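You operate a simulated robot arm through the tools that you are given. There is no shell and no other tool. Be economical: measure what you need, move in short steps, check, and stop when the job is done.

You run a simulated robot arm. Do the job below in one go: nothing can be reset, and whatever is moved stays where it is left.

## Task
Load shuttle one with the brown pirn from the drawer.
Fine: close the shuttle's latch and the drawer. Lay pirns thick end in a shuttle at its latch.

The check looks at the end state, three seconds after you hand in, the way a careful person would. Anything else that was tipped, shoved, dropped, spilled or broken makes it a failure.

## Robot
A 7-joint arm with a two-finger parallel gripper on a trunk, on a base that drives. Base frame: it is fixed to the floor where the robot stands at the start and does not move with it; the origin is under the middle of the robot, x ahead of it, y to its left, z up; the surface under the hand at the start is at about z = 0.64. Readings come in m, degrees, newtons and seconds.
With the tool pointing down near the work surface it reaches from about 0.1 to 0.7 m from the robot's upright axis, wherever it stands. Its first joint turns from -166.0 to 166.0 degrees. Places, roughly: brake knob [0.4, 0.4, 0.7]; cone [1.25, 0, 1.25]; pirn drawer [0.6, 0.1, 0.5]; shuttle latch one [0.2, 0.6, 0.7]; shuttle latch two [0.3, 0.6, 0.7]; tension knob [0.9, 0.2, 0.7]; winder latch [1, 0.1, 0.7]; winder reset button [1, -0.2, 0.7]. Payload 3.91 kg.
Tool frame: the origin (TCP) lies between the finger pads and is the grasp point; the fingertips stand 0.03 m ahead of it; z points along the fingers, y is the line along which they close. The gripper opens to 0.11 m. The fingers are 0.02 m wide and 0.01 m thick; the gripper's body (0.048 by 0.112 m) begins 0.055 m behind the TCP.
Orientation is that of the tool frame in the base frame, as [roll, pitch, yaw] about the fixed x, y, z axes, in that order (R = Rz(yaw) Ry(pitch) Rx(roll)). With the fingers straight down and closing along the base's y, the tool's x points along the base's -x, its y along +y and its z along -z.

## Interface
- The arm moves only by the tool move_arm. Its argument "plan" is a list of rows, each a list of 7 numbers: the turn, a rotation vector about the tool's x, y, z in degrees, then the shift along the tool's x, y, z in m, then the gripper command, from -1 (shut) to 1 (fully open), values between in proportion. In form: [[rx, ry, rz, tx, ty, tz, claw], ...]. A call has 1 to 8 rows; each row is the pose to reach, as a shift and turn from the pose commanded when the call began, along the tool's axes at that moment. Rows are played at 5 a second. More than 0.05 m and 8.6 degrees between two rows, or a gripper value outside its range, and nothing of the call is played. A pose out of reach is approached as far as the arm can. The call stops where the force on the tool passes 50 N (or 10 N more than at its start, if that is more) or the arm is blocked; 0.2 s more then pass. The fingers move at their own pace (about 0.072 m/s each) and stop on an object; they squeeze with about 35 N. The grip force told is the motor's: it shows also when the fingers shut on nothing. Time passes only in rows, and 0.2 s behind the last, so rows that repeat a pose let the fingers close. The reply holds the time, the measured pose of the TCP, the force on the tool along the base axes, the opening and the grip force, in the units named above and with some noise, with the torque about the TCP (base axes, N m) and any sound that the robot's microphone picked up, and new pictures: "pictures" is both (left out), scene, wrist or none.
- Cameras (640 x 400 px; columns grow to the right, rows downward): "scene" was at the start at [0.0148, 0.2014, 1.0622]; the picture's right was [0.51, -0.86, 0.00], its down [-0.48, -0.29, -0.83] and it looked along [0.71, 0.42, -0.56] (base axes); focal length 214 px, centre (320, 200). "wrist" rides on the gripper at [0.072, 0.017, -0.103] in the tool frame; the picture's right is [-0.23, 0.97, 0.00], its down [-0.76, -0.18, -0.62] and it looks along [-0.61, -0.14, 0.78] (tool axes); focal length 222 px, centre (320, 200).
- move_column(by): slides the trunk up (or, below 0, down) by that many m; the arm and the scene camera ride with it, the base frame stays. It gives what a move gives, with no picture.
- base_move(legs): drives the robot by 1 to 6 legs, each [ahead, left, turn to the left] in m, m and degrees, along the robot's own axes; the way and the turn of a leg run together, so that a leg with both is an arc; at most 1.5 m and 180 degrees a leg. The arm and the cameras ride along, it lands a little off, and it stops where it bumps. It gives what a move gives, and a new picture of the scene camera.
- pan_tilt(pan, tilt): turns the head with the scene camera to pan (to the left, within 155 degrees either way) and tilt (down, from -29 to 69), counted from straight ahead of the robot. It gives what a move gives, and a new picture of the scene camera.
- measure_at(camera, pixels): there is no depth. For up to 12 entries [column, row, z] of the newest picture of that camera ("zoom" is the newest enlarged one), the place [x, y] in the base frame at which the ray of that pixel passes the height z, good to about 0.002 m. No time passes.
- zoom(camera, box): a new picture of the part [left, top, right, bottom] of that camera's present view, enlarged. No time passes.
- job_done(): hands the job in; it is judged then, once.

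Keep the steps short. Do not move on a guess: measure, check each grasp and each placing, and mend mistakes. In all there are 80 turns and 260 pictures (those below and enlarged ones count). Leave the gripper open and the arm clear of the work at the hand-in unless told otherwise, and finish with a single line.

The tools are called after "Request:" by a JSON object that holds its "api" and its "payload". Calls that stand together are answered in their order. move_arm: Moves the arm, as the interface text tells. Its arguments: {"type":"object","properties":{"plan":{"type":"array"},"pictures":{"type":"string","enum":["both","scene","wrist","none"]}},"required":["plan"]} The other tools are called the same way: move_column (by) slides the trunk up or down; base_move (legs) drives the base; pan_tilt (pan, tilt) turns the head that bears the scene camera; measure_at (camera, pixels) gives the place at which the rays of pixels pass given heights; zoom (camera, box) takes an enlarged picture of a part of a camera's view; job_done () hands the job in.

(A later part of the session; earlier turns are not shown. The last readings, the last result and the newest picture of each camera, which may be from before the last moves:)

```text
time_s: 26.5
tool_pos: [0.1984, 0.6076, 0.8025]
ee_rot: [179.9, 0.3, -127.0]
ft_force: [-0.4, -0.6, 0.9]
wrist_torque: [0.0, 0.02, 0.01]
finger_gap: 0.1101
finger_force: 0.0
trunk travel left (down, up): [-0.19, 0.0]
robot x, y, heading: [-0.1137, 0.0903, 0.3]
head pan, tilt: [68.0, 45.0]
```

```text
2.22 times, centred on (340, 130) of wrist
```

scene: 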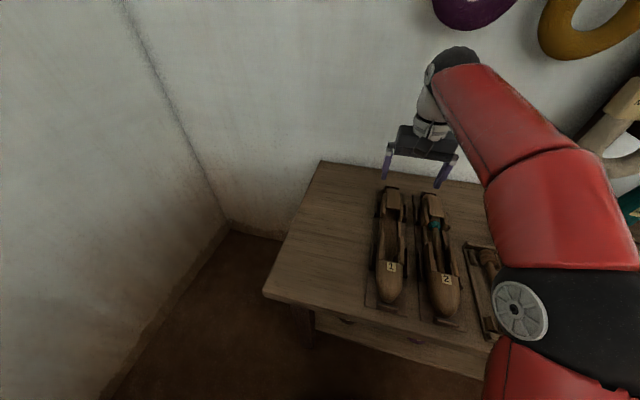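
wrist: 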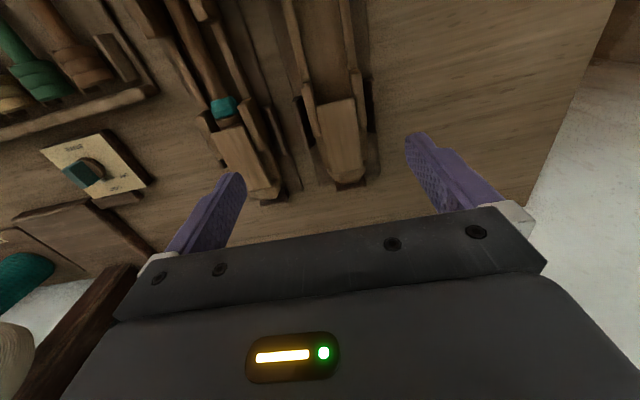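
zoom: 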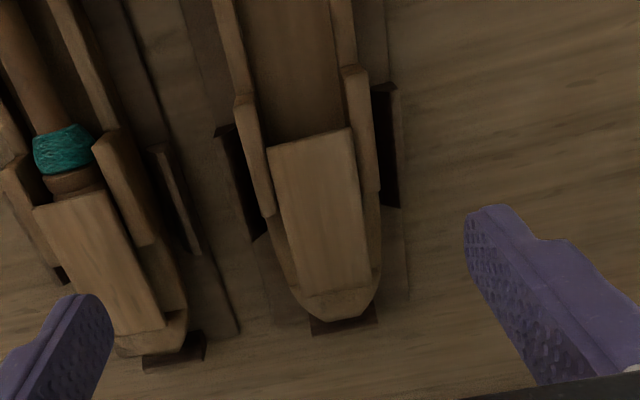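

Now the latch flap of shuttle one is in view. Zoom the scene view and triangulate the flap's edges.

Request:
{"api": "zoom", "payload": {"camera": "scene", "box": [360, 175, 440, 235]}}

Request:
{"api": "measure_at", "payload": {"camera": "wrist", "pixels": [[316.6, 107.5, 0.68], [316.6, 107.5, 0.7], [353.5, 98.5, 0.68], [353.5, 98.5, 0.7], [331, 173.7, 0.68], [331, 173.7, 0.7], [363.4, 168.3, 0.68], [363.4, 168.3, 0.7]]}}

```text
6.67 times, centred on (400, 205) of scene
```

zoom: 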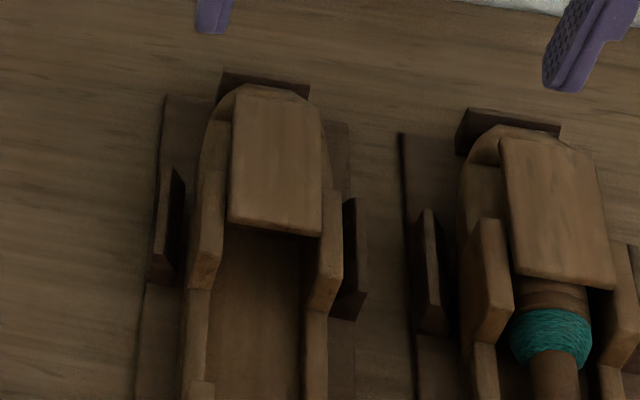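

```text
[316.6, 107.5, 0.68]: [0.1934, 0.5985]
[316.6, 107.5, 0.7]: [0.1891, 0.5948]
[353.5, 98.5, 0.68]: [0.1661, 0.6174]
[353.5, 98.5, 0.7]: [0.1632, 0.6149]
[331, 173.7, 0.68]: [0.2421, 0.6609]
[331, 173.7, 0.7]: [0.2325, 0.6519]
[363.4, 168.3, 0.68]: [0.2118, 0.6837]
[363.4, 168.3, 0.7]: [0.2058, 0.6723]
```

Request:
{"api": "measure_at", "payload": {"camera": "scene", "pixels": [[386.2, 208, 0.68], [386.2, 208, 0.7], [400, 210.2, 0.68], [400, 210.2, 0.7], [387, 188.5, 0.68], [387, 188.5, 0.7], [399.7, 190, 0.68], [399.7, 190, 0.7]]}}

```text
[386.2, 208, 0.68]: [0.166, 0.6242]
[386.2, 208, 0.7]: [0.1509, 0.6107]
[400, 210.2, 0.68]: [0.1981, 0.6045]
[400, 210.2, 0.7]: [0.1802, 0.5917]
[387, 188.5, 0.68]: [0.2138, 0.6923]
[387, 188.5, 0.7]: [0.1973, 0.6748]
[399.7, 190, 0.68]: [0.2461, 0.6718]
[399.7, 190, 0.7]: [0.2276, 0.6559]
```

Flap one: s −0.240…−0.206, d 0.592…0.669, top z≈0.687; its near edge overhangs the empty cavity, hinge evidently at the far end. Plan: closed fingertips, tilted, hook under the near edge and swing it up. I first turn the hand 90° (backed off), fingers shut.

Request:
{"api": "move_arm", "payload": {"plan": [[0, 0, 8.5, 0.013, 0, 0, -1], [0, 0, 17, 0.026, 0, 0, -1], [0, 0, 25.5, 0.039, 0, 0, -1], [0, 0, 34, 0.052, 0, 0, -1], [0, 0, 42.5, 0.065, 0, 0, -1], [0, 0, 51, 0.078, 0, 0, -1], [0, 0, 59.5, 0.091, 0, 0, -1], [0, 0, 68, 0.1, 0, 0, -1]], "pictures": "none"}}

Request:
{"api": "move_arm", "payload": {"plan": [[0, 0, 7.4, 0, 0, 0, -1], [0, 0, 14.7, 0, 0, 0, -1], [0, 0, 22, 0, 0, 0, -1]], "pictures": "none"}}

Request:
{"api": "move_arm", "payload": {"plan": [[-8, 0, 0, 0, 0, 0, -1], [-16, 0, 0, 0, 0, 0, -1], [-24, 0, 0, 0, 0, 0, -1], [-32, 0, 0, 0, 0, 0, -1], [-40, 0, 0, 0, 0, 0, -1], [-45, 0, 0, 0, 0, 0, -1]]}}

```text
time_s: 28.3
tool_pos: [0.1389, 0.5274, 0.8012]
ee_rot: [179.8, 0.1, 164.8]
ft_force: [0.0, 0.3, 0.0]
wrist_torque: [-0.03, 0.0, 0.0]
finger_gap: 0.0
finger_force: 35.2
trunk travel left (down, up): [-0.19, 0.0]
robot x, y, heading: [-0.1194, 0.0889, 0.2]
head pan, tilt: [68.0, 45.0]
```

```text
time_s: 29.1
tool_pos: [0.139, 0.5279, 0.8006]
ee_rot: [179.8, 0.0, 142.9]
ft_force: [-0.4, 0.6, 0.6]
wrist_torque: [-0.01, 0.01, 0.02]
finger_gap: 0.0002
finger_force: 34.7
trunk travel left (down, up): [-0.19, 0.0]
robot x, y, heading: [-0.1196, 0.0903, -0.0]
head pan, tilt: [68.0, 45.0]
```

```text
time_s: 30.5
tool_pos: [0.1391, 0.5273, 0.8024]
ee_rot: [134.6, -0.1, 143.1]
ft_force: [0.5, -0.6, 0.2]
wrist_torque: [-0.03, 0.0, 0.01]
finger_gap: 0.0
finger_force: 35.0
trunk travel left (down, up): [-0.19, 0.0]
robot x, y, heading: [-0.1195, 0.089, 0.4]
head pan, tilt: [68.0, 45.0]
```

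scene: 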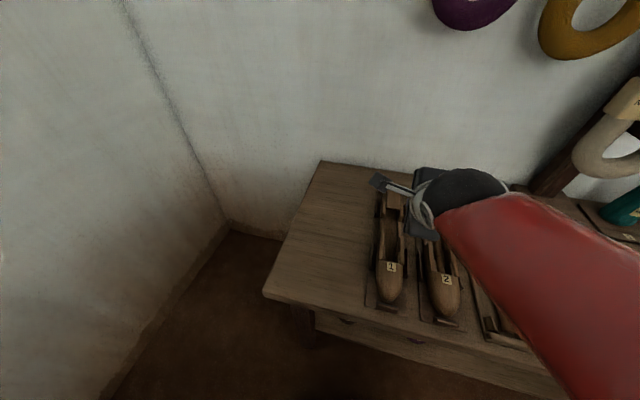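
wrist: 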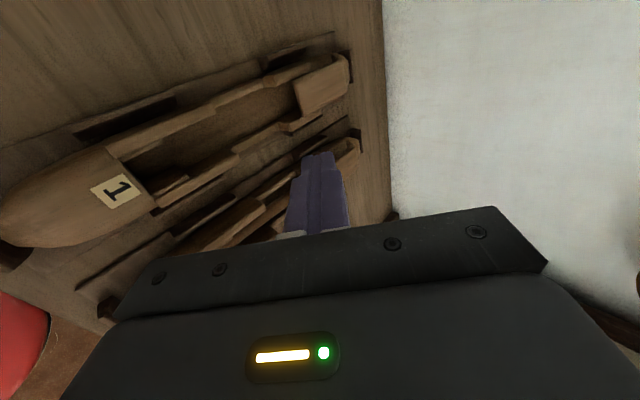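

Request:
{"api": "zoom", "payload": {"camera": "wrist", "box": [100, 30, 380, 230]}}

Request:
{"api": "zoom", "payload": {"camera": "wrist", "box": [250, 30, 370, 130]}}

```text
2.00 times, centred on (240, 130) of wrist
```

zoom: 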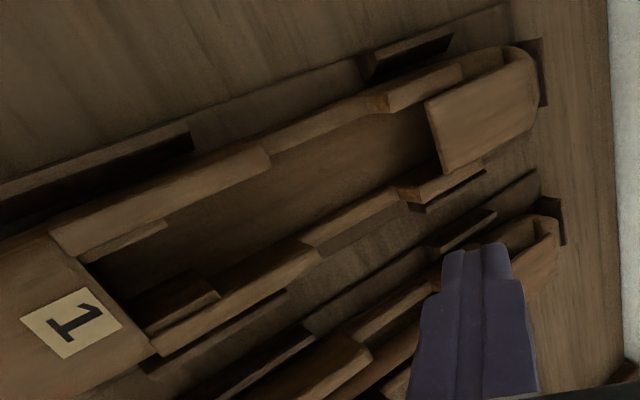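

```text
4.00 times, centred on (310, 80) of wrist
```

zoom: 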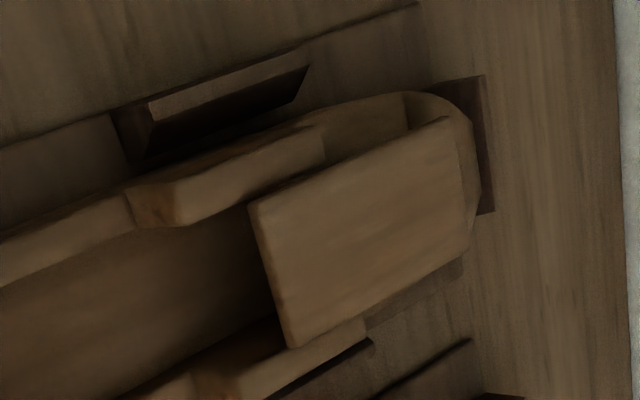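

The flap sits on top with its near edge over the cavity. I ease the tilt to 35° and bring the closed fingertips just before the near edge, above the cavity.

Request:
{"api": "move_arm", "payload": {"plan": [[4, 0, 0, 0.006, -0.009, 0.03, -1], [8, 0, 0, 0.012, -0.018, 0.06, -1], [10, 0, 0, 0.017, -0.0271, 0.0902, -1]]}}

Request:
{"api": "zoom", "payload": {"camera": "wrist", "box": [160, 60, 400, 240]}}

Request:
{"api": "zoom", "payload": {"camera": "scene", "box": [350, 170, 450, 240]}}

```text
time_s: 31.3
tool_pos: [0.1507, 0.5726, 0.718]
ee_rot: [144.7, -0.1, 143.0]
ft_force: [-0.5, -0.6, -0.4]
wrist_torque: [0.0, 0.01, -0.02]
finger_gap: 0.0
finger_force: 34.8
trunk travel left (down, up): [-0.19, 0.0]
robot x, y, heading: [-0.1205, 0.0924, 0.2]
head pan, tilt: [68.0, 45.0]
```

scene: 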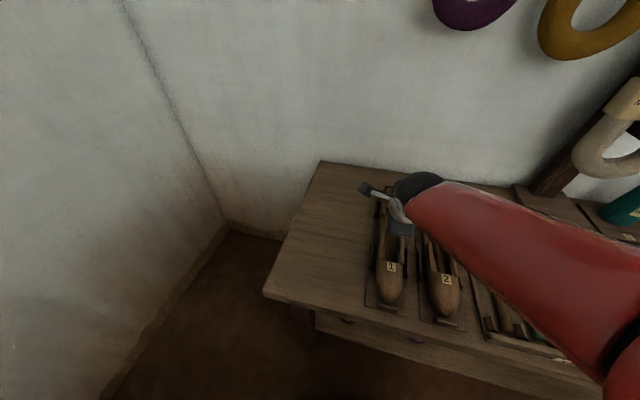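
wrist: 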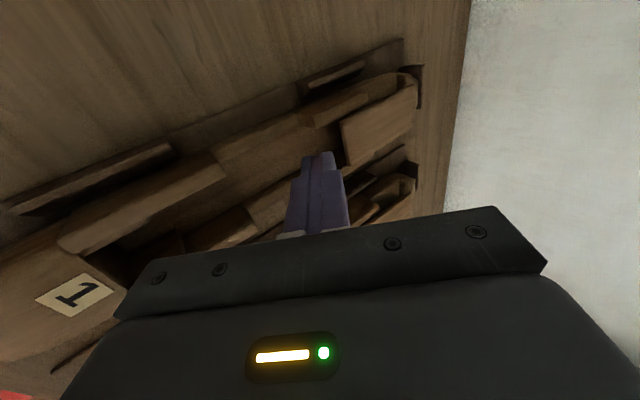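

```text
2.22 times, centred on (280, 150) of wrist
```

zoom: 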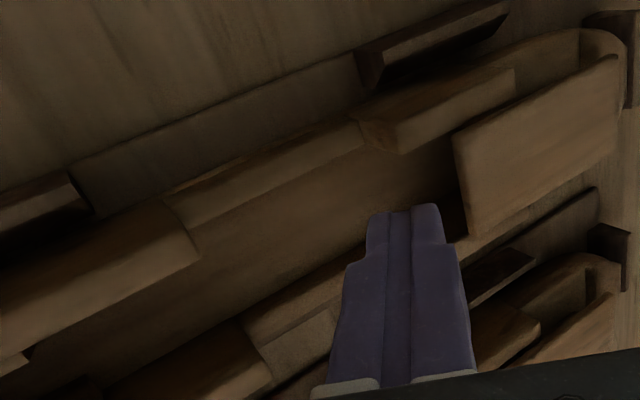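

```text
5.71 times, centred on (400, 205) of scene
```

zoom: 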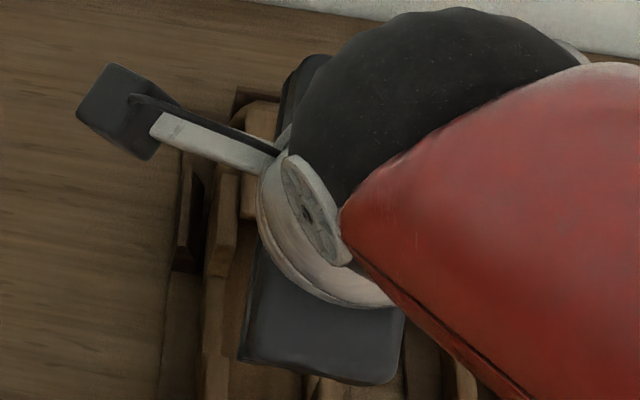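

Fingertips are over the cavity right before the flap edge. I lower 0.031 m into the cavity, then slip forward 0.022 under the edge.

Request:
{"api": "move_arm", "payload": {"plan": [[0, 0, 0, 0, -0.009, 0.013, -1], [0, 0, 0, 0, -0.0178, 0.0254, -1], [0, 0, 0, 0, -0.0088, 0.0317, -1], [0, 0, 0, 0, 0.0002, 0.038, -1]]}}

Request:
{"api": "zoom", "payload": {"camera": "wrist", "box": [220, 60, 400, 200]}}

```text
time_s: 32.3
tool_pos: [0.1657, 0.591, 0.6877]
ee_rot: [144.8, -0.1, 142.9]
ft_force: [-1.0, 1.1, 0.8]
wrist_torque: [-0.02, 0.01, -0.02]
finger_gap: 0.0001
finger_force: 35.4
trunk travel left (down, up): [-0.19, 0.0]
robot x, y, heading: [-0.1215, 0.0885, 0.2]
head pan, tilt: [68.0, 45.0]
```

scene: 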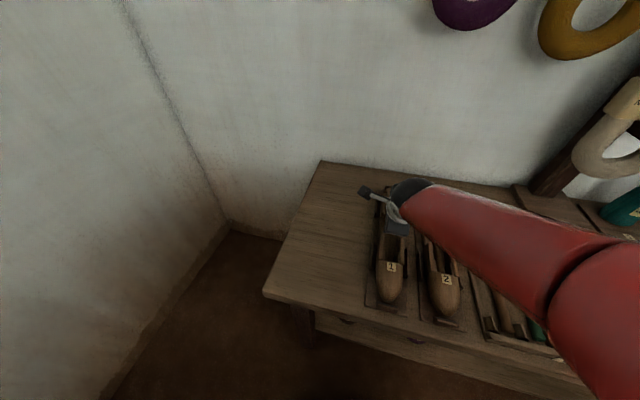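
wrist: 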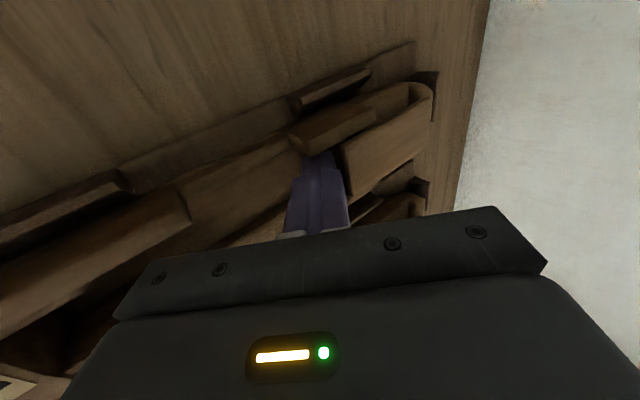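

```text
2.86 times, centred on (310, 130) of wrist
```

zoom: 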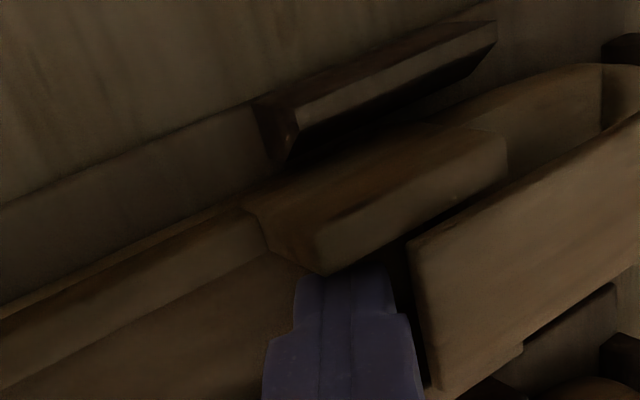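

No contact yet. I go 8 mm further under and then lift 12 mm, watching the force.

Request:
{"api": "move_arm", "payload": {"plan": [[0, 0, 0, 0, 0.0066, 0.0046, -1], [0, 0, 0, 0, 0.01, -0.0003, -1], [0, 0, 0, 0, 0.0135, -0.0052, -1]]}}

Request:
{"api": "zoom", "payload": {"camera": "wrist", "box": [220, 60, 460, 240]}}

```text
time_s: 33.1
tool_pos: [0.1695, 0.5969, 0.7003]
ee_rot: [144.8, 0.0, 142.9]
ft_force: [-0.4, -0.5, -2.6]
wrist_torque: [-0.03, -0.02, 0.01]
finger_gap: 0.0
finger_force: 34.6
trunk travel left (down, up): [-0.19, 0.0]
robot x, y, heading: [-0.1175, 0.0912, 0.3]
head pan, tilt: [68.0, 45.0]
```

scene: 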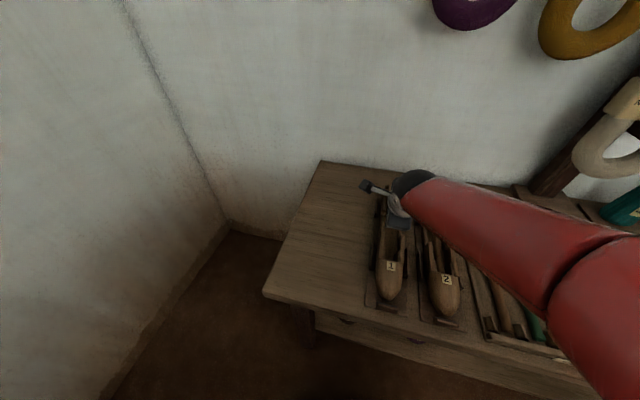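
wrist: 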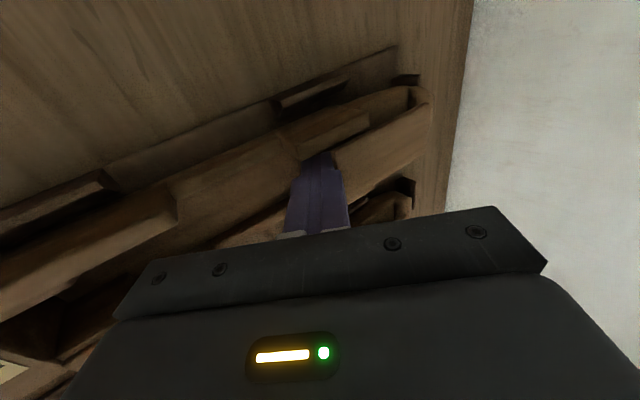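

```text
2.22 times, centred on (340, 150) of wrist
```

zoom: 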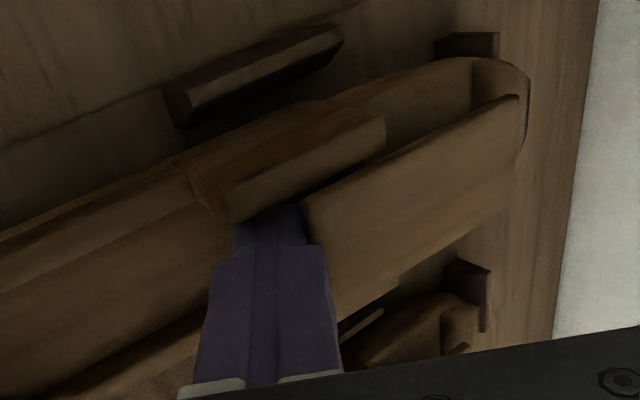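

Slight −2.6 N load: the flap is resting on the fingertips and lifting. I continue up along an arc.

Request:
{"api": "move_arm", "payload": {"plan": [[0, 0, 0, 0, 0.0115, -0.0164, -1], [0, 0, 0, 0, 0.0241, -0.0258, -1]]}}

Request:
{"api": "zoom", "payload": {"camera": "wrist", "box": [220, 60, 460, 240]}}

```text
time_s: 33.7
tool_pos: [0.1726, 0.6019, 0.7326]
ee_rot: [144.7, -0.1, 143.1]
ft_force: [0.0, 0.1, -1.0]
wrist_torque: [0.03, -0.04, -0.06]
finger_gap: 0.0001
finger_force: 35.0
trunk travel left (down, up): [-0.19, 0.0]
robot x, y, heading: [-0.1206, 0.09, 0.2]
head pan, tilt: [68.0, 45.0]
```

scene: 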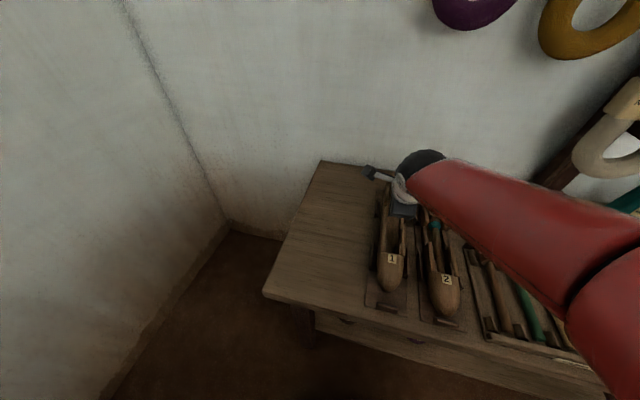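
wrist: 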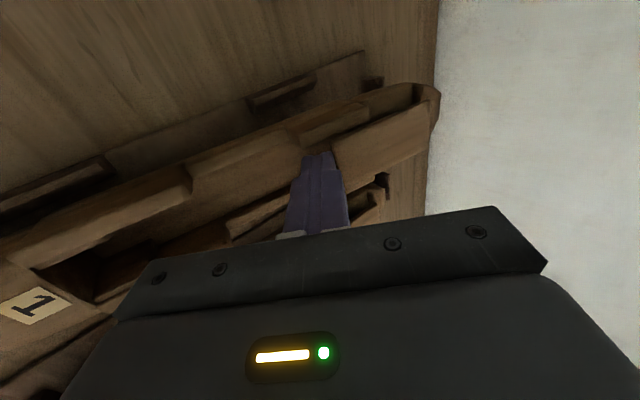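

```text
2.22 times, centred on (340, 150) of wrist
```

zoom: 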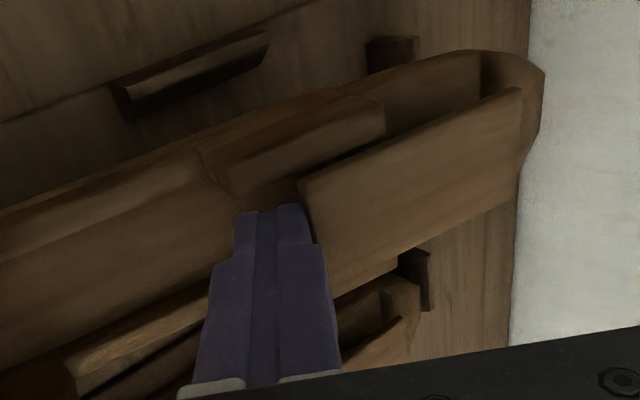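

The shuttle seems to have come up with the flap. I zoom to verify before doing anything else.

Request:
{"api": "zoom", "payload": {"camera": "scene", "box": [350, 190, 470, 310]}}

Request:
{"api": "zoom", "payload": {"camera": "wrist", "box": [0, 60, 320, 360]}}

```text
3.33 times, centred on (410, 250) of scene
```

zoom: 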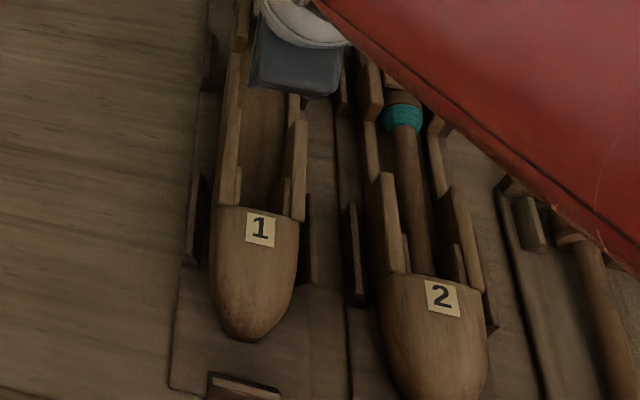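

```text
1.33 times, centred on (160, 210) of wrist
```

zoom: 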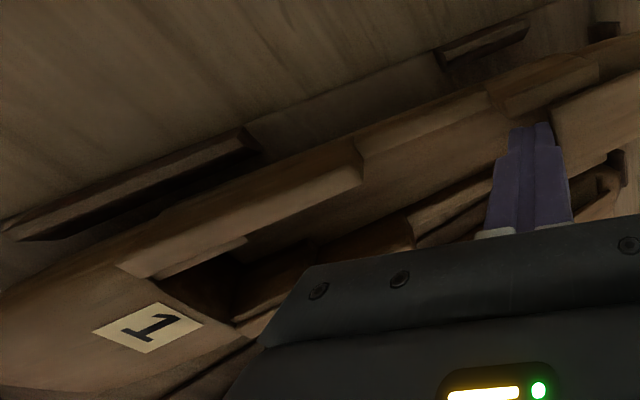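

The whole shuttle tail rose and slid towards the wall; the latch is stiff. I gently lower it back along the same path.

Request:
{"api": "move_arm", "payload": {"plan": [[0, 0, 0, 0, -0.0063, 0.0047, -1], [0, 0, 0, 0, -0.0126, 0.0094, -1], [0, 0, 0, 0, -0.0183, 0.0176, -1], [0, 0, 0, 0, -0.0241, 0.0258, -1]]}}

Request:
{"api": "zoom", "payload": {"camera": "wrist", "box": [220, 40, 460, 220]}}

Request:
{"api": "zoom", "payload": {"camera": "scene", "box": [350, 190, 470, 310]}}

```text
time_s: 34.7
tool_pos: [0.1708, 0.5987, 0.6994]
ee_rot: [144.7, -0.1, 143.0]
ft_force: [0.5, 0.6, 0.3]
wrist_torque: [0.02, 0.03, 0.0]
finger_gap: 0.0001
finger_force: 35.1
trunk travel left (down, up): [-0.19, 0.0]
robot x, y, heading: [-0.116, 0.0893, 0.3]
head pan, tilt: [68.0, 45.0]
```

scene: 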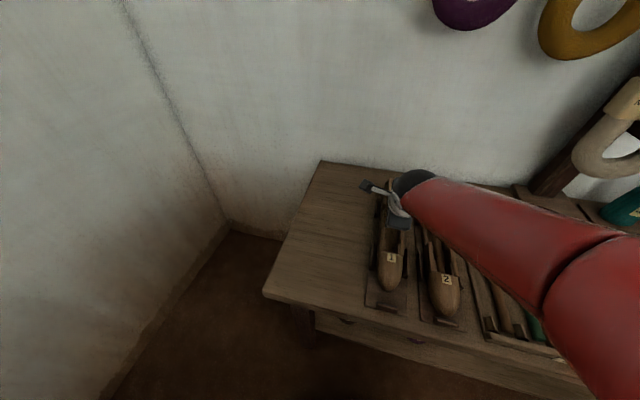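
wrist: 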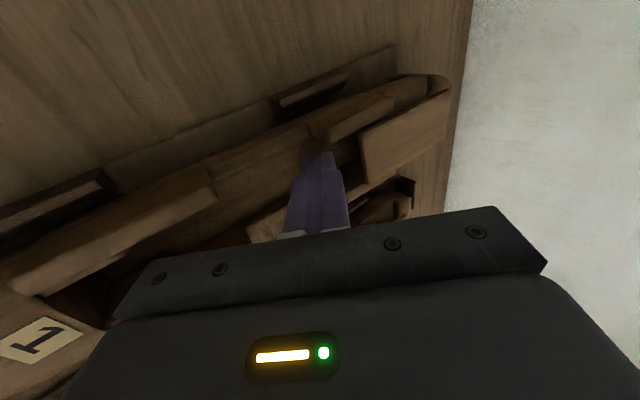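

```text
2.22 times, centred on (340, 130) of wrist
```

zoom: 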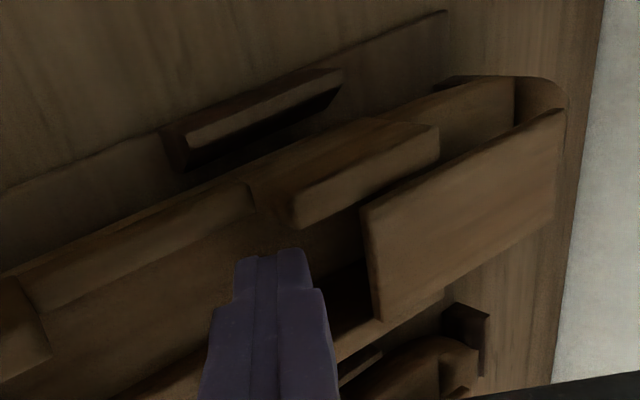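

```text
3.33 times, centred on (410, 250) of scene
```

zoom: 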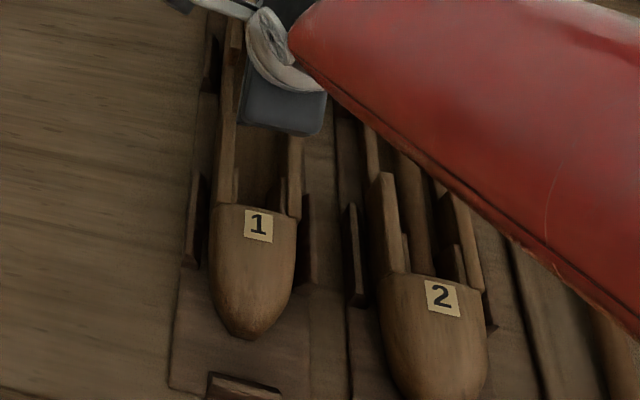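

The shuttle is lowered but displaced ~2 cm toward the wall, tail probably on the far stop. I measure how far: nose tip, cavity end, versus shuttle two and the stop block.

Request:
{"api": "measure_at", "payload": {"camera": "scene", "pixels": [[390.5, 251.5, 0.69], [399.5, 244, 0.68], [387.5, 291, 0.665], [387, 303.5, 0.66], [416, 329, 0.66], [402, 214, 0.69]]}}

Request:
{"api": "zoom", "payload": {"camera": "scene", "box": [360, 220, 430, 315]}}

```text
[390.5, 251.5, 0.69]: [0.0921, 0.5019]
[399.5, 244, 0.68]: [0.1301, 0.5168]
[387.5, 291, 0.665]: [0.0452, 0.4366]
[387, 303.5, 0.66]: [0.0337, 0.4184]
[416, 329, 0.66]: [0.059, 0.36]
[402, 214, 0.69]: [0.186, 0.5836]
```

```text
4.21 times, centred on (395, 268) of scene
```

zoom: 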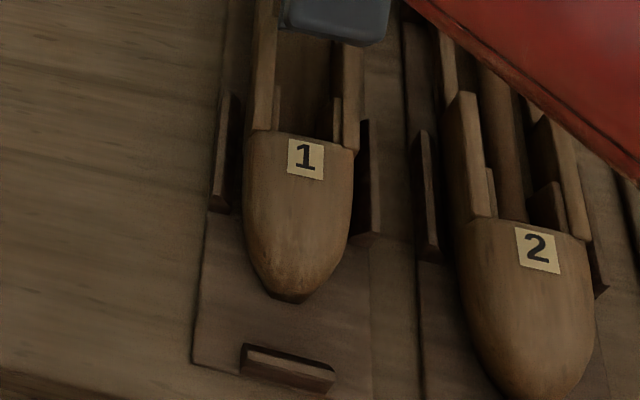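

Nose is ~2 cm off its stop. I'll slide the fingertips back inside the cavity to its nose-side end (d≈0.457) and then push the shuttle back.

Request:
{"api": "move_arm", "payload": {"plan": [[0, 0, 0, 0, -0.037, -0.0217, -1], [0, 0, 0, 0, -0.072, -0.0437, -1], [0, 0, 0, 0, -0.101, -0.0647, -1]]}}

Request:
{"api": "zoom", "payload": {"camera": "scene", "box": [350, 180, 430, 310]}}

```text
time_s: 35.5
tool_pos: [0.1014, 0.4996, 0.6966]
ee_rot: [144.7, -0.1, 142.9]
ft_force: [1.8, 0.6, 1.8]
wrist_torque: [-0.03, 0.01, -0.02]
finger_gap: 0.0001
finger_force: 34.7
trunk travel left (down, up): [-0.19, 0.0]
robot x, y, heading: [-0.1189, 0.0894, 0.3]
head pan, tilt: [68.0, 45.0]
```

scene: 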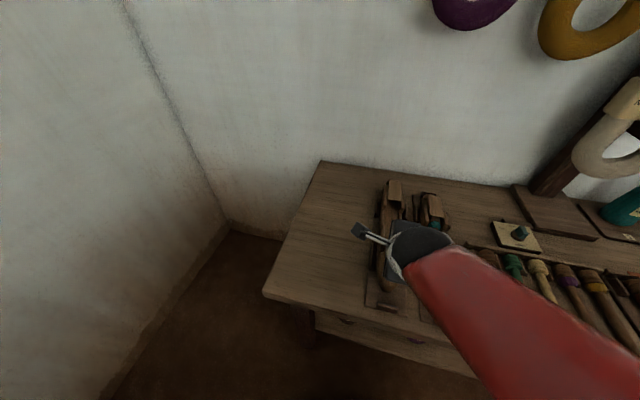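
wrist: 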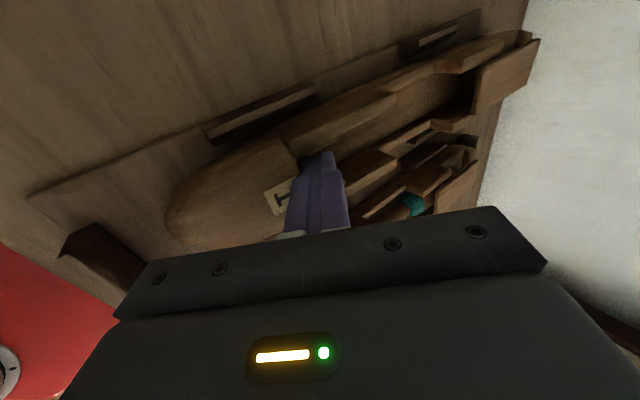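

```text
3.08 times, centred on (390, 245) of scene
```

zoom: 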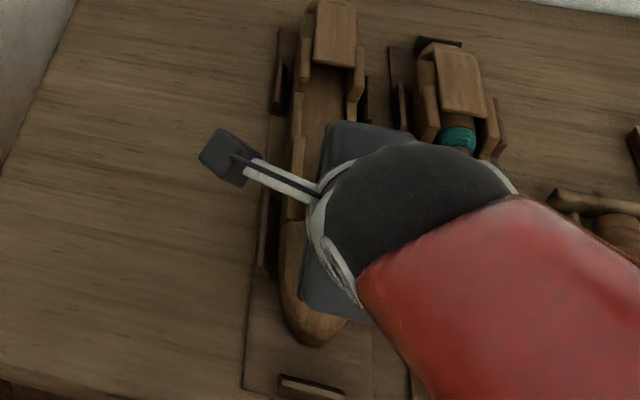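

Request:
{"api": "zoom", "payload": {"camera": "wrist", "box": [360, 10, 560, 130]}}

Request:
{"api": "zoom", "payload": {"camera": "scene", "box": [370, 170, 460, 230]}}

```text
3.20 times, centred on (460, 70) of wrist
```

zoom: 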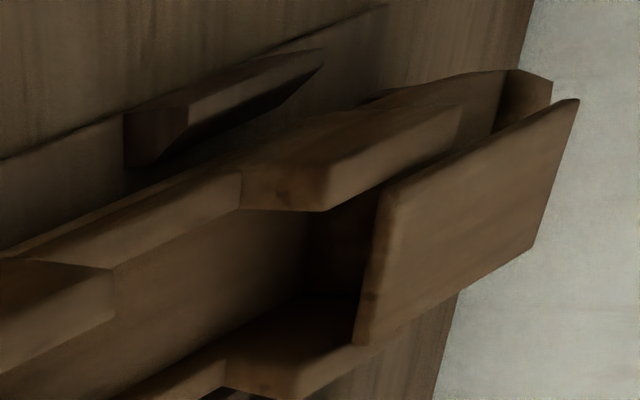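

```text
6.67 times, centred on (415, 200) of scene
```

zoom: 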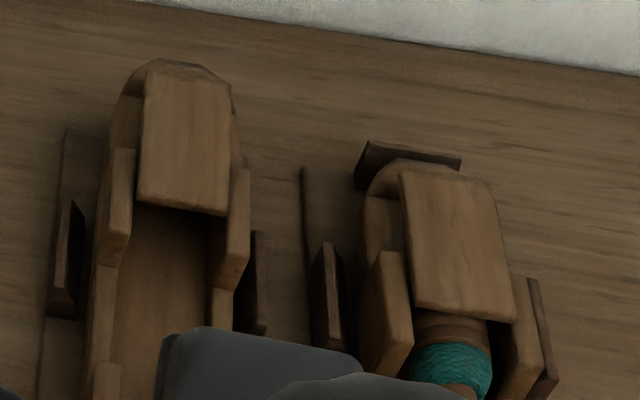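

Now I push the shuttle back toward its nose stop in small steps.

Request:
{"api": "move_arm", "payload": {"plan": [[0, 0, 0, 0, -0.0123, -0.0086, -1], [0, 0, 0, 0, -0.0205, -0.0144, -1], [0, 0, 0, 0, -0.027, -0.0189, -1]]}}

Request:
{"api": "zoom", "payload": {"camera": "scene", "box": [360, 170, 460, 320]}}

Request:
{"api": "zoom", "payload": {"camera": "wrist", "box": [40, 60, 360, 260]}}

```text
time_s: 36.3
tool_pos: [0.082, 0.4791, 0.6984]
ee_rot: [144.2, -0.2, 143.1]
ft_force: [31.2, 36.1, 16.8]
wrist_torque: [0.16, -0.34, 0.42]
finger_gap: 0.0
finger_force: 35.2
trunk travel left (down, up): [-0.19, 0.0]
robot x, y, heading: [-0.1158, 0.0919, 0.2]
head pan, tilt: [68.0, 45.0]
```

scene: 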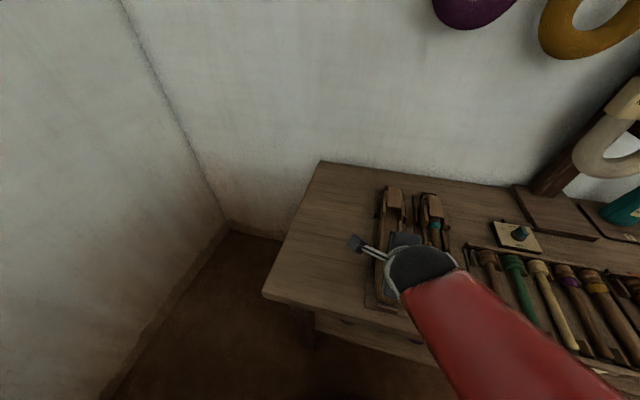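
wrist: 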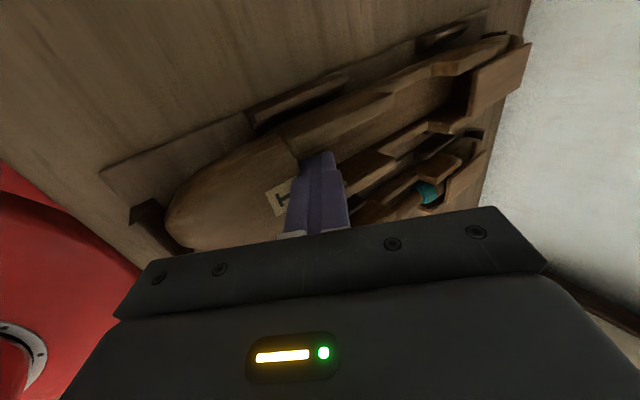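

```text
2.67 times, centred on (410, 245) of scene
```

zoom: 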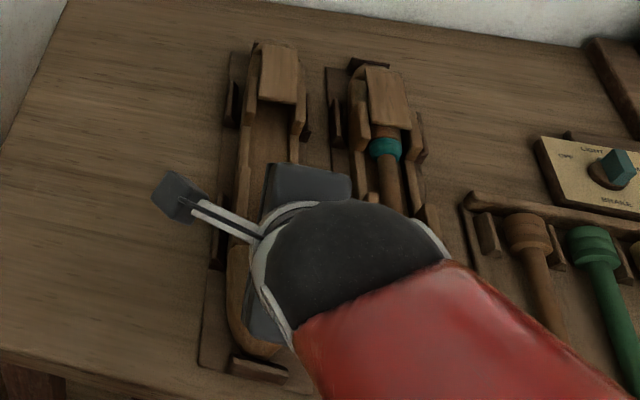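

```text
2.00 times, centred on (200, 160) of wrist
```

zoom: 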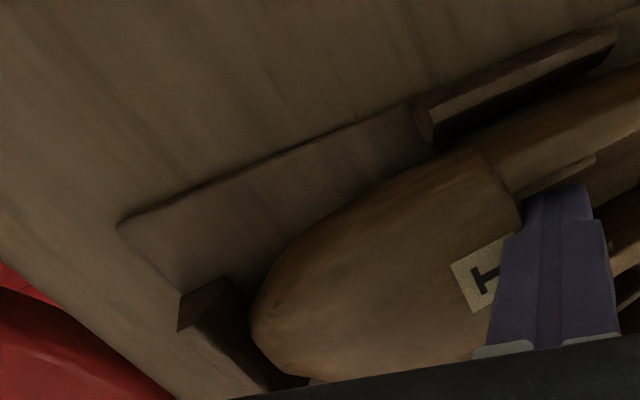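

The nose now bears on its stop (~48 N). I back off, lift clear and check the tail.

Request:
{"api": "move_arm", "payload": {"plan": [[0, 0, 0, 0, 0.0164, 0.0115, -1], [0, 0, 0, 0, 0.034, -0.0135, -1], [0, 0, 0, 0, 0.05, -0.05, -1], [0, 0, 0, 0, 0.03, -0.09, -1], [0, 0, 0, -0.04, 0.01, -0.115, -1], [0, 0, 0, -0.08, -0.01, -0.13, -1]]}}

Request:
{"api": "zoom", "payload": {"camera": "scene", "box": [360, 170, 460, 240]}}

Request:
{"api": "zoom", "payload": {"camera": "scene", "box": [360, 240, 460, 330]}}

```text
refused: row 5 steps farther than a row can; nothing moved
```

```text
5.71 times, centred on (410, 205) of scene
```

zoom: 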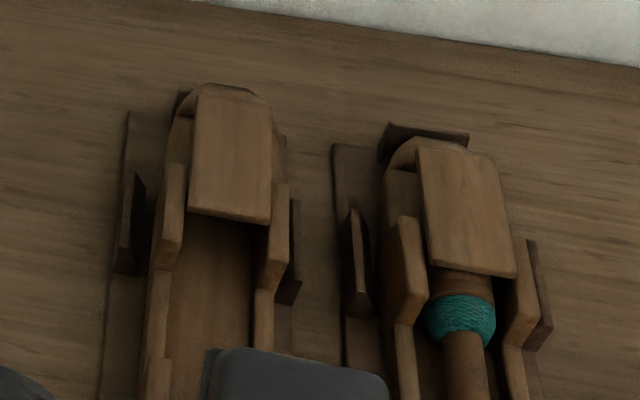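

```text
4.44 times, centred on (410, 285) of scene
```

zoom: 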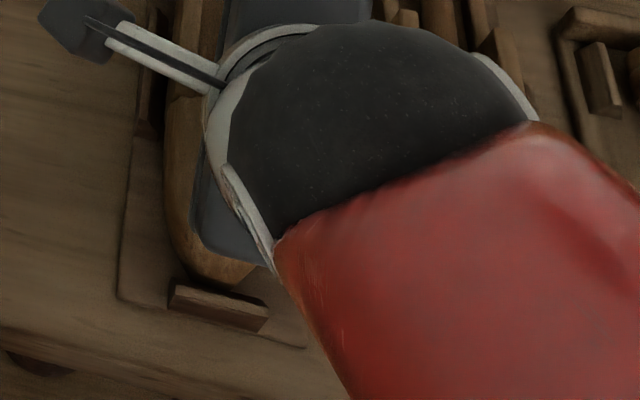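

One step was too long; I redo it in shorter ones.

Request:
{"api": "move_arm", "payload": {"plan": [[0, 0, 0, 0, 0.0164, 0.0115, -1], [0, 0, 0, 0, 0.034, -0.0135, -1], [0, 0, 0, 0, 0.045, -0.05, -1], [0, 0, 0, 0, 0.03, -0.09, -1], [0, 0, 0, -0.03, 0.01, -0.115, -1], [0, 0, 0, -0.07, -0.005, -0.13, -1], [0, 0, 0, -0.11, -0.02, -0.145, -1]]}}

Request:
{"api": "zoom", "payload": {"camera": "scene", "box": [360, 170, 460, 240]}}

Request:
{"api": "zoom", "payload": {"camera": "scene", "box": [350, 220, 470, 320]}}

```text
time_s: 37.9
tool_pos: [0.1049, 0.3283, 0.7994]
ee_rot: [144.6, -0.1, 143.1]
ft_force: [-0.2, 1.1, -0.1]
wrist_torque: [-0.01, -0.02, 0.04]
finger_gap: 0.0001
finger_force: 34.8
trunk travel left (down, up): [-0.19, 0.0]
robot x, y, heading: [-0.1167, 0.0899, 0.1]
head pan, tilt: [68.0, 45.0]
```

scene: 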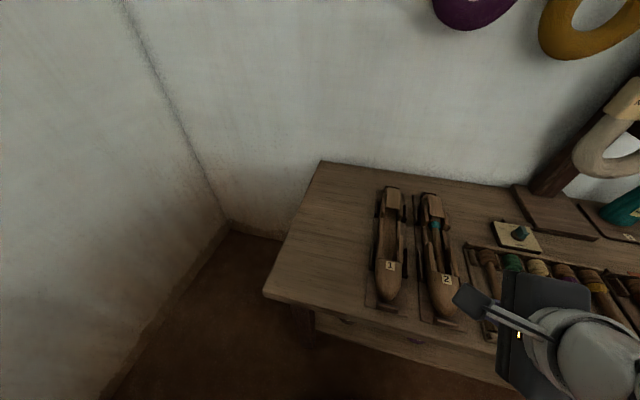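
wrist: 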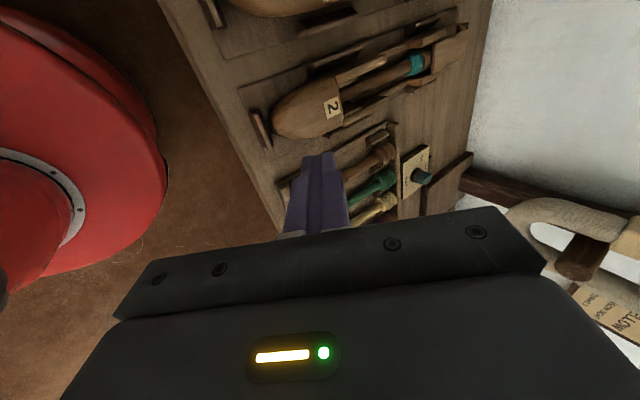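

```text
5.71 times, centred on (410, 205) of scene
```

zoom: 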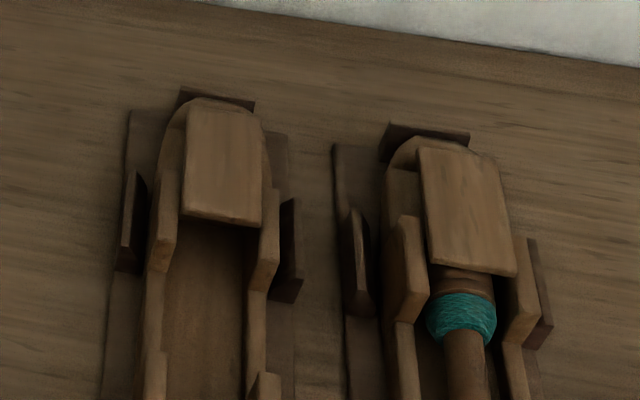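

```text
4.00 times, centred on (410, 270) of scene
```

zoom: 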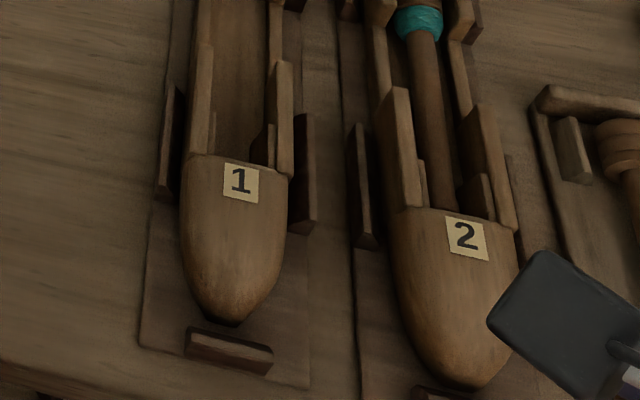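

The shuttle is back in its cradle just as before (stops visible at both ends). The latch is stiffer than the shuttle's weight, so I'll pinch the flap's near edge between the fingers (one under, one over): closing pads tilted at 45° gives a pure couple that swings it up. First to the pre-pose.

Request:
{"api": "move_arm", "payload": {"plan": [[-2, 0, 0, 0.0182, 0.027, 0.012, -0.27], [-4, 0, 0, 0.0363, 0.054, 0.044, -0.27], [-6, 0, 0, 0.0545, 0.081, 0.08, -0.27], [-8, 0, 0, 0.0727, 0.108, 0.117, -0.27], [-10, 0, 0, 0.0908, 0.135, 0.153, -0.27], [-10, 0, 0, 0.109, 0.162, 0.1916, -0.27]]}}

Request:
{"api": "zoom", "payload": {"camera": "wrist", "box": [200, 40, 440, 220]}}

```text
refused: row 6 steps farther than a row can; nothing moved
```

```text
2.22 times, centred on (320, 130) of wrist
```

zoom: 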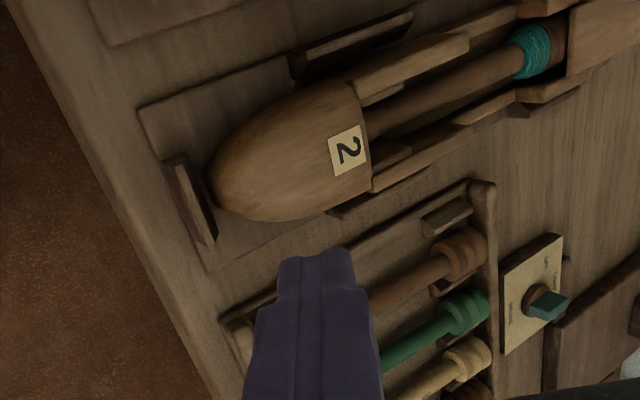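

Request:
{"api": "move_arm", "payload": {"plan": [[-2, 0, 0, 0.0156, 0.0231, 0.018, -0.27], [-4, 0, 0, 0.0311, 0.0463, 0.046, -0.27], [-6, 0, 0, 0.0467, 0.0694, 0.075, -0.27], [-8, 0, 0, 0.0623, 0.0926, 0.104, -0.27], [-10, 0, 0, 0.0779, 0.1157, 0.133, -0.27], [-10, 0, 0, 0.0934, 0.1389, 0.162, -0.27], [-10, 0, 0, 0.109, 0.162, 0.1916, -0.27]]}}

Request:
{"api": "zoom", "payload": {"camera": "wrist", "box": [200, 40, 440, 220]}}

```text
time_s: 39.5
tool_pos: [0.1662, 0.5901, 0.7429]
ee_rot: [134.4, -1.3, 143.1]
ft_force: [-1.1, -0.1, -0.9]
wrist_torque: [0.02, -0.03, -0.01]
finger_gap: 0.0402
finger_force: 0.0
trunk travel left (down, up): [-0.19, 0.0]
robot x, y, heading: [-0.1196, 0.0888, 0.1]
head pan, tilt: [68.0, 45.0]
```

scene: 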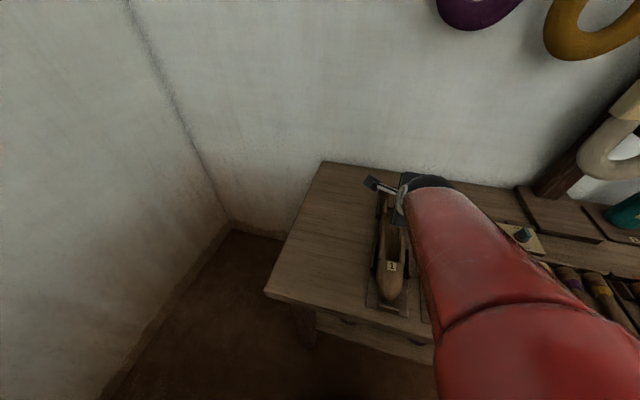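
wrist: 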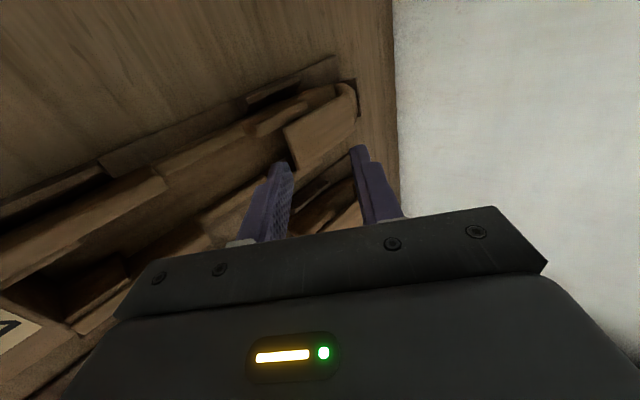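

```text
2.22 times, centred on (320, 130) of wrist
```

zoom: 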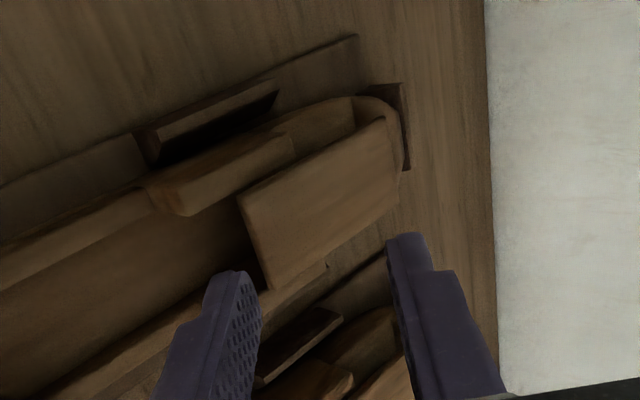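

Fingers straddle the flap height; I lower 0.043 into the cavity then go forward 0.022 so the flap edge sits between the fingers.

Request:
{"api": "move_arm", "payload": {"plan": [[0, 0, 0, 0, -0.016, 0.016, -0.27], [0, 0, 0, 0, -0.0304, 0.0304, -0.27], [0, 0, 0, 0, -0.0226, 0.0382, -0.27], [0, 0, 0, 0, -0.0148, 0.046, -0.27]]}}

Request:
{"api": "zoom", "payload": {"camera": "wrist", "box": [200, 40, 440, 220]}}

```text
time_s: 40.7
tool_pos: [0.1797, 0.6013, 0.7198]
ee_rot: [133.2, -4.8, 143.1]
ft_force: [-0.9, -1.2, -1.7]
wrist_torque: [-0.08, -0.02, 0.0]
finger_gap: 0.0414
finger_force: 1.2
trunk travel left (down, up): [-0.19, 0.0]
robot x, y, heading: [-0.1188, 0.0911, 0.1]
head pan, tilt: [68.0, 45.0]
stopped in row 4: the arm was blocked; the commanded pose is now the measured one
```

scene: 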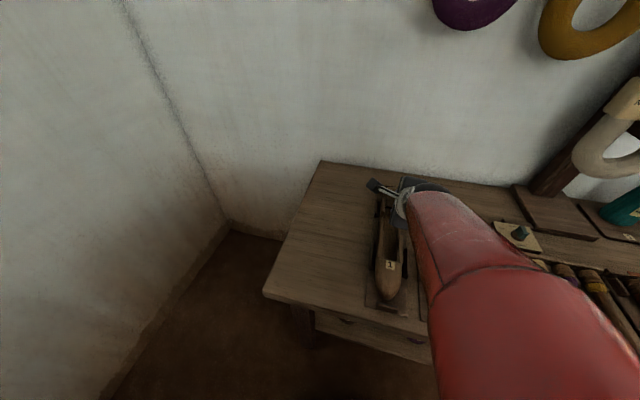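
wrist: 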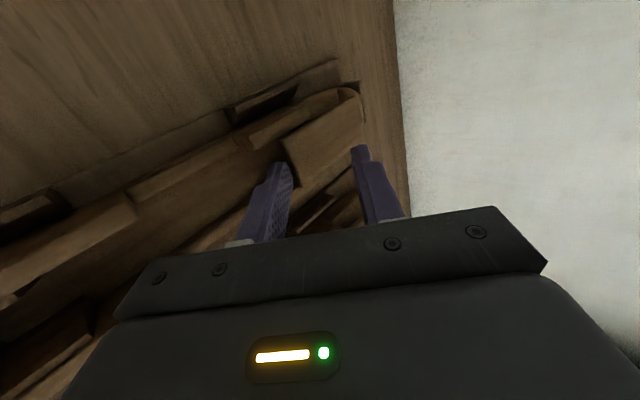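

```text
2.22 times, centred on (320, 130) of wrist
```

zoom: 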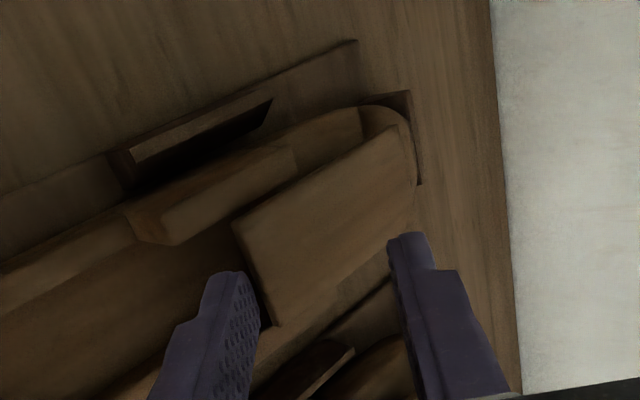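

The arm hit a joint limit at 45° tilt (pitch drifted −4.8°, no force). I retreat a little and restore the 35° tilt that worked, with a wider gap.

Request:
{"api": "move_arm", "payload": {"plan": [[5.9, -1.8, -1.6, 0, 0.004, -0.017, -0.0], [11.8, -3.65, -3.16, 0, 0.008, -0.035, 0.0], [11.8, -3.65, -3.16, 0, 0.008, -0.035, 0.0]], "pictures": "wrist"}}

```text
time_s: 41.6
tool_pos: [0.1893, 0.5694, 0.781]
ee_rot: [143.3, -7.5, 142.4]
ft_force: [0.6, 0.2, 0.1]
wrist_torque: [-0.01, -0.01, -0.03]
finger_gap: 0.0548
finger_force: 0.0
trunk travel left (down, up): [-0.19, 0.0]
robot x, y, heading: [-0.1224, 0.0901, 0.0]
head pan, tilt: [68.0, 45.0]
stopped in row 3: the arm was blocked; the commanded pose is now the measured one
```

wrist: 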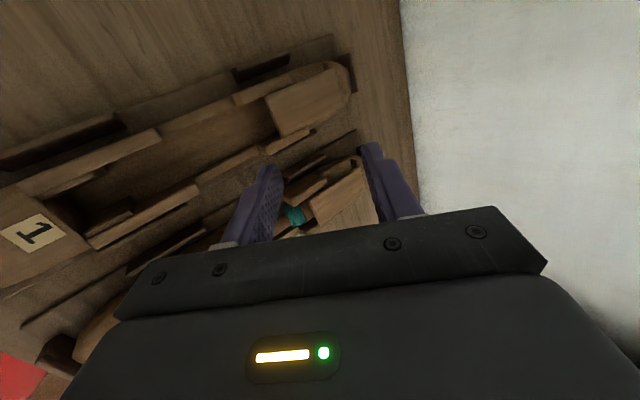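

The arm configuration is different from before and near a limit. I go up and untilt to restart from the good upright posture.

Request:
{"api": "move_arm", "payload": {"plan": [[7.3, -1.5, -0.5, 0, 0.006, -0.008, 0], [14.7, -3, -1, 0, 0.012, -0.016, 0], [22, -4.4, -1.5, 0, 0.018, -0.024, 0], [29.4, -5.9, -2.1, 0, 0.024, -0.032, 0], [36.7, -7.4, -2.6, 0, 0.03, -0.04, 0], [36.7, -7.4, -2.6, 0, 0.03, -0.04, 0]], "pictures": "scene"}}

```text
time_s: 43.0
tool_pos: [0.1915, 0.5629, 0.8281]
ee_rot: [179.9, 0.4, 142.5]
ft_force: [-0.7, -0.4, -0.1]
wrist_torque: [-0.01, 0.02, -0.02]
finger_gap: 0.055
finger_force: 0.1
trunk travel left (down, up): [-0.19, 0.0]
robot x, y, heading: [-0.1198, 0.0888, 0.1]
head pan, tilt: [68.0, 45.0]
```

scene: 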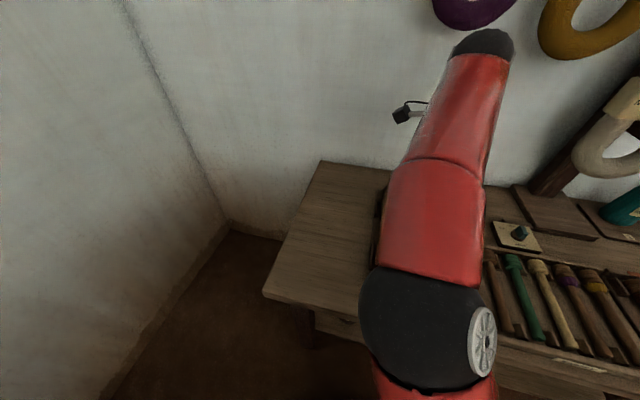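

Request:
{"api": "move_arm", "payload": {"plan": [[-7, 0, 0, 0.008, -0.012, 0.006, 0], [-14, 0, 0, 0.016, -0.024, 0.012, 0], [-21, 0, 0, 0.024, -0.036, 0.018, 0], [-28, 0, 0, 0.032, -0.048, 0.024, 0], [-35, 0, 0, 0.038, -0.06, 0.03, 0], [-35, 0, 0, 0.038, -0.06, 0.03, 0]], "pictures": "scene"}}

```text
time_s: 43.8
tool_pos: [0.2591, 0.4831, 0.8072]
ee_rot: [158.7, 1.1, 127.9]
ft_force: [-0.3, -0.1, -0.4]
wrist_torque: [0.01, -0.04, -0.01]
finger_gap: 0.0551
finger_force: 0.1
trunk travel left (down, up): [-0.19, 0.0]
robot x, y, heading: [-0.121, 0.0938, 0.2]
head pan, tilt: [68.0, 45.0]
stopped in row 4: the arm was blocked; the commanded pose is now the measured one
```

scene: 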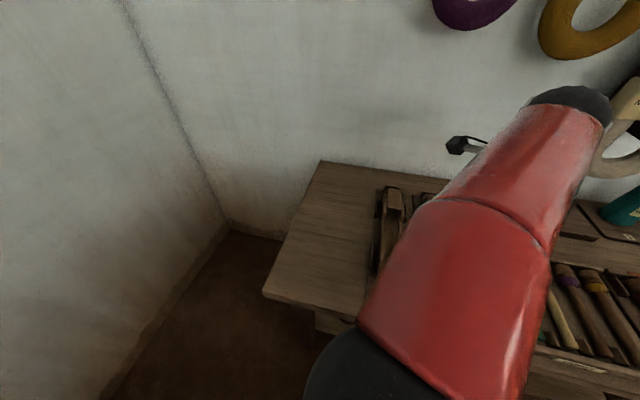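

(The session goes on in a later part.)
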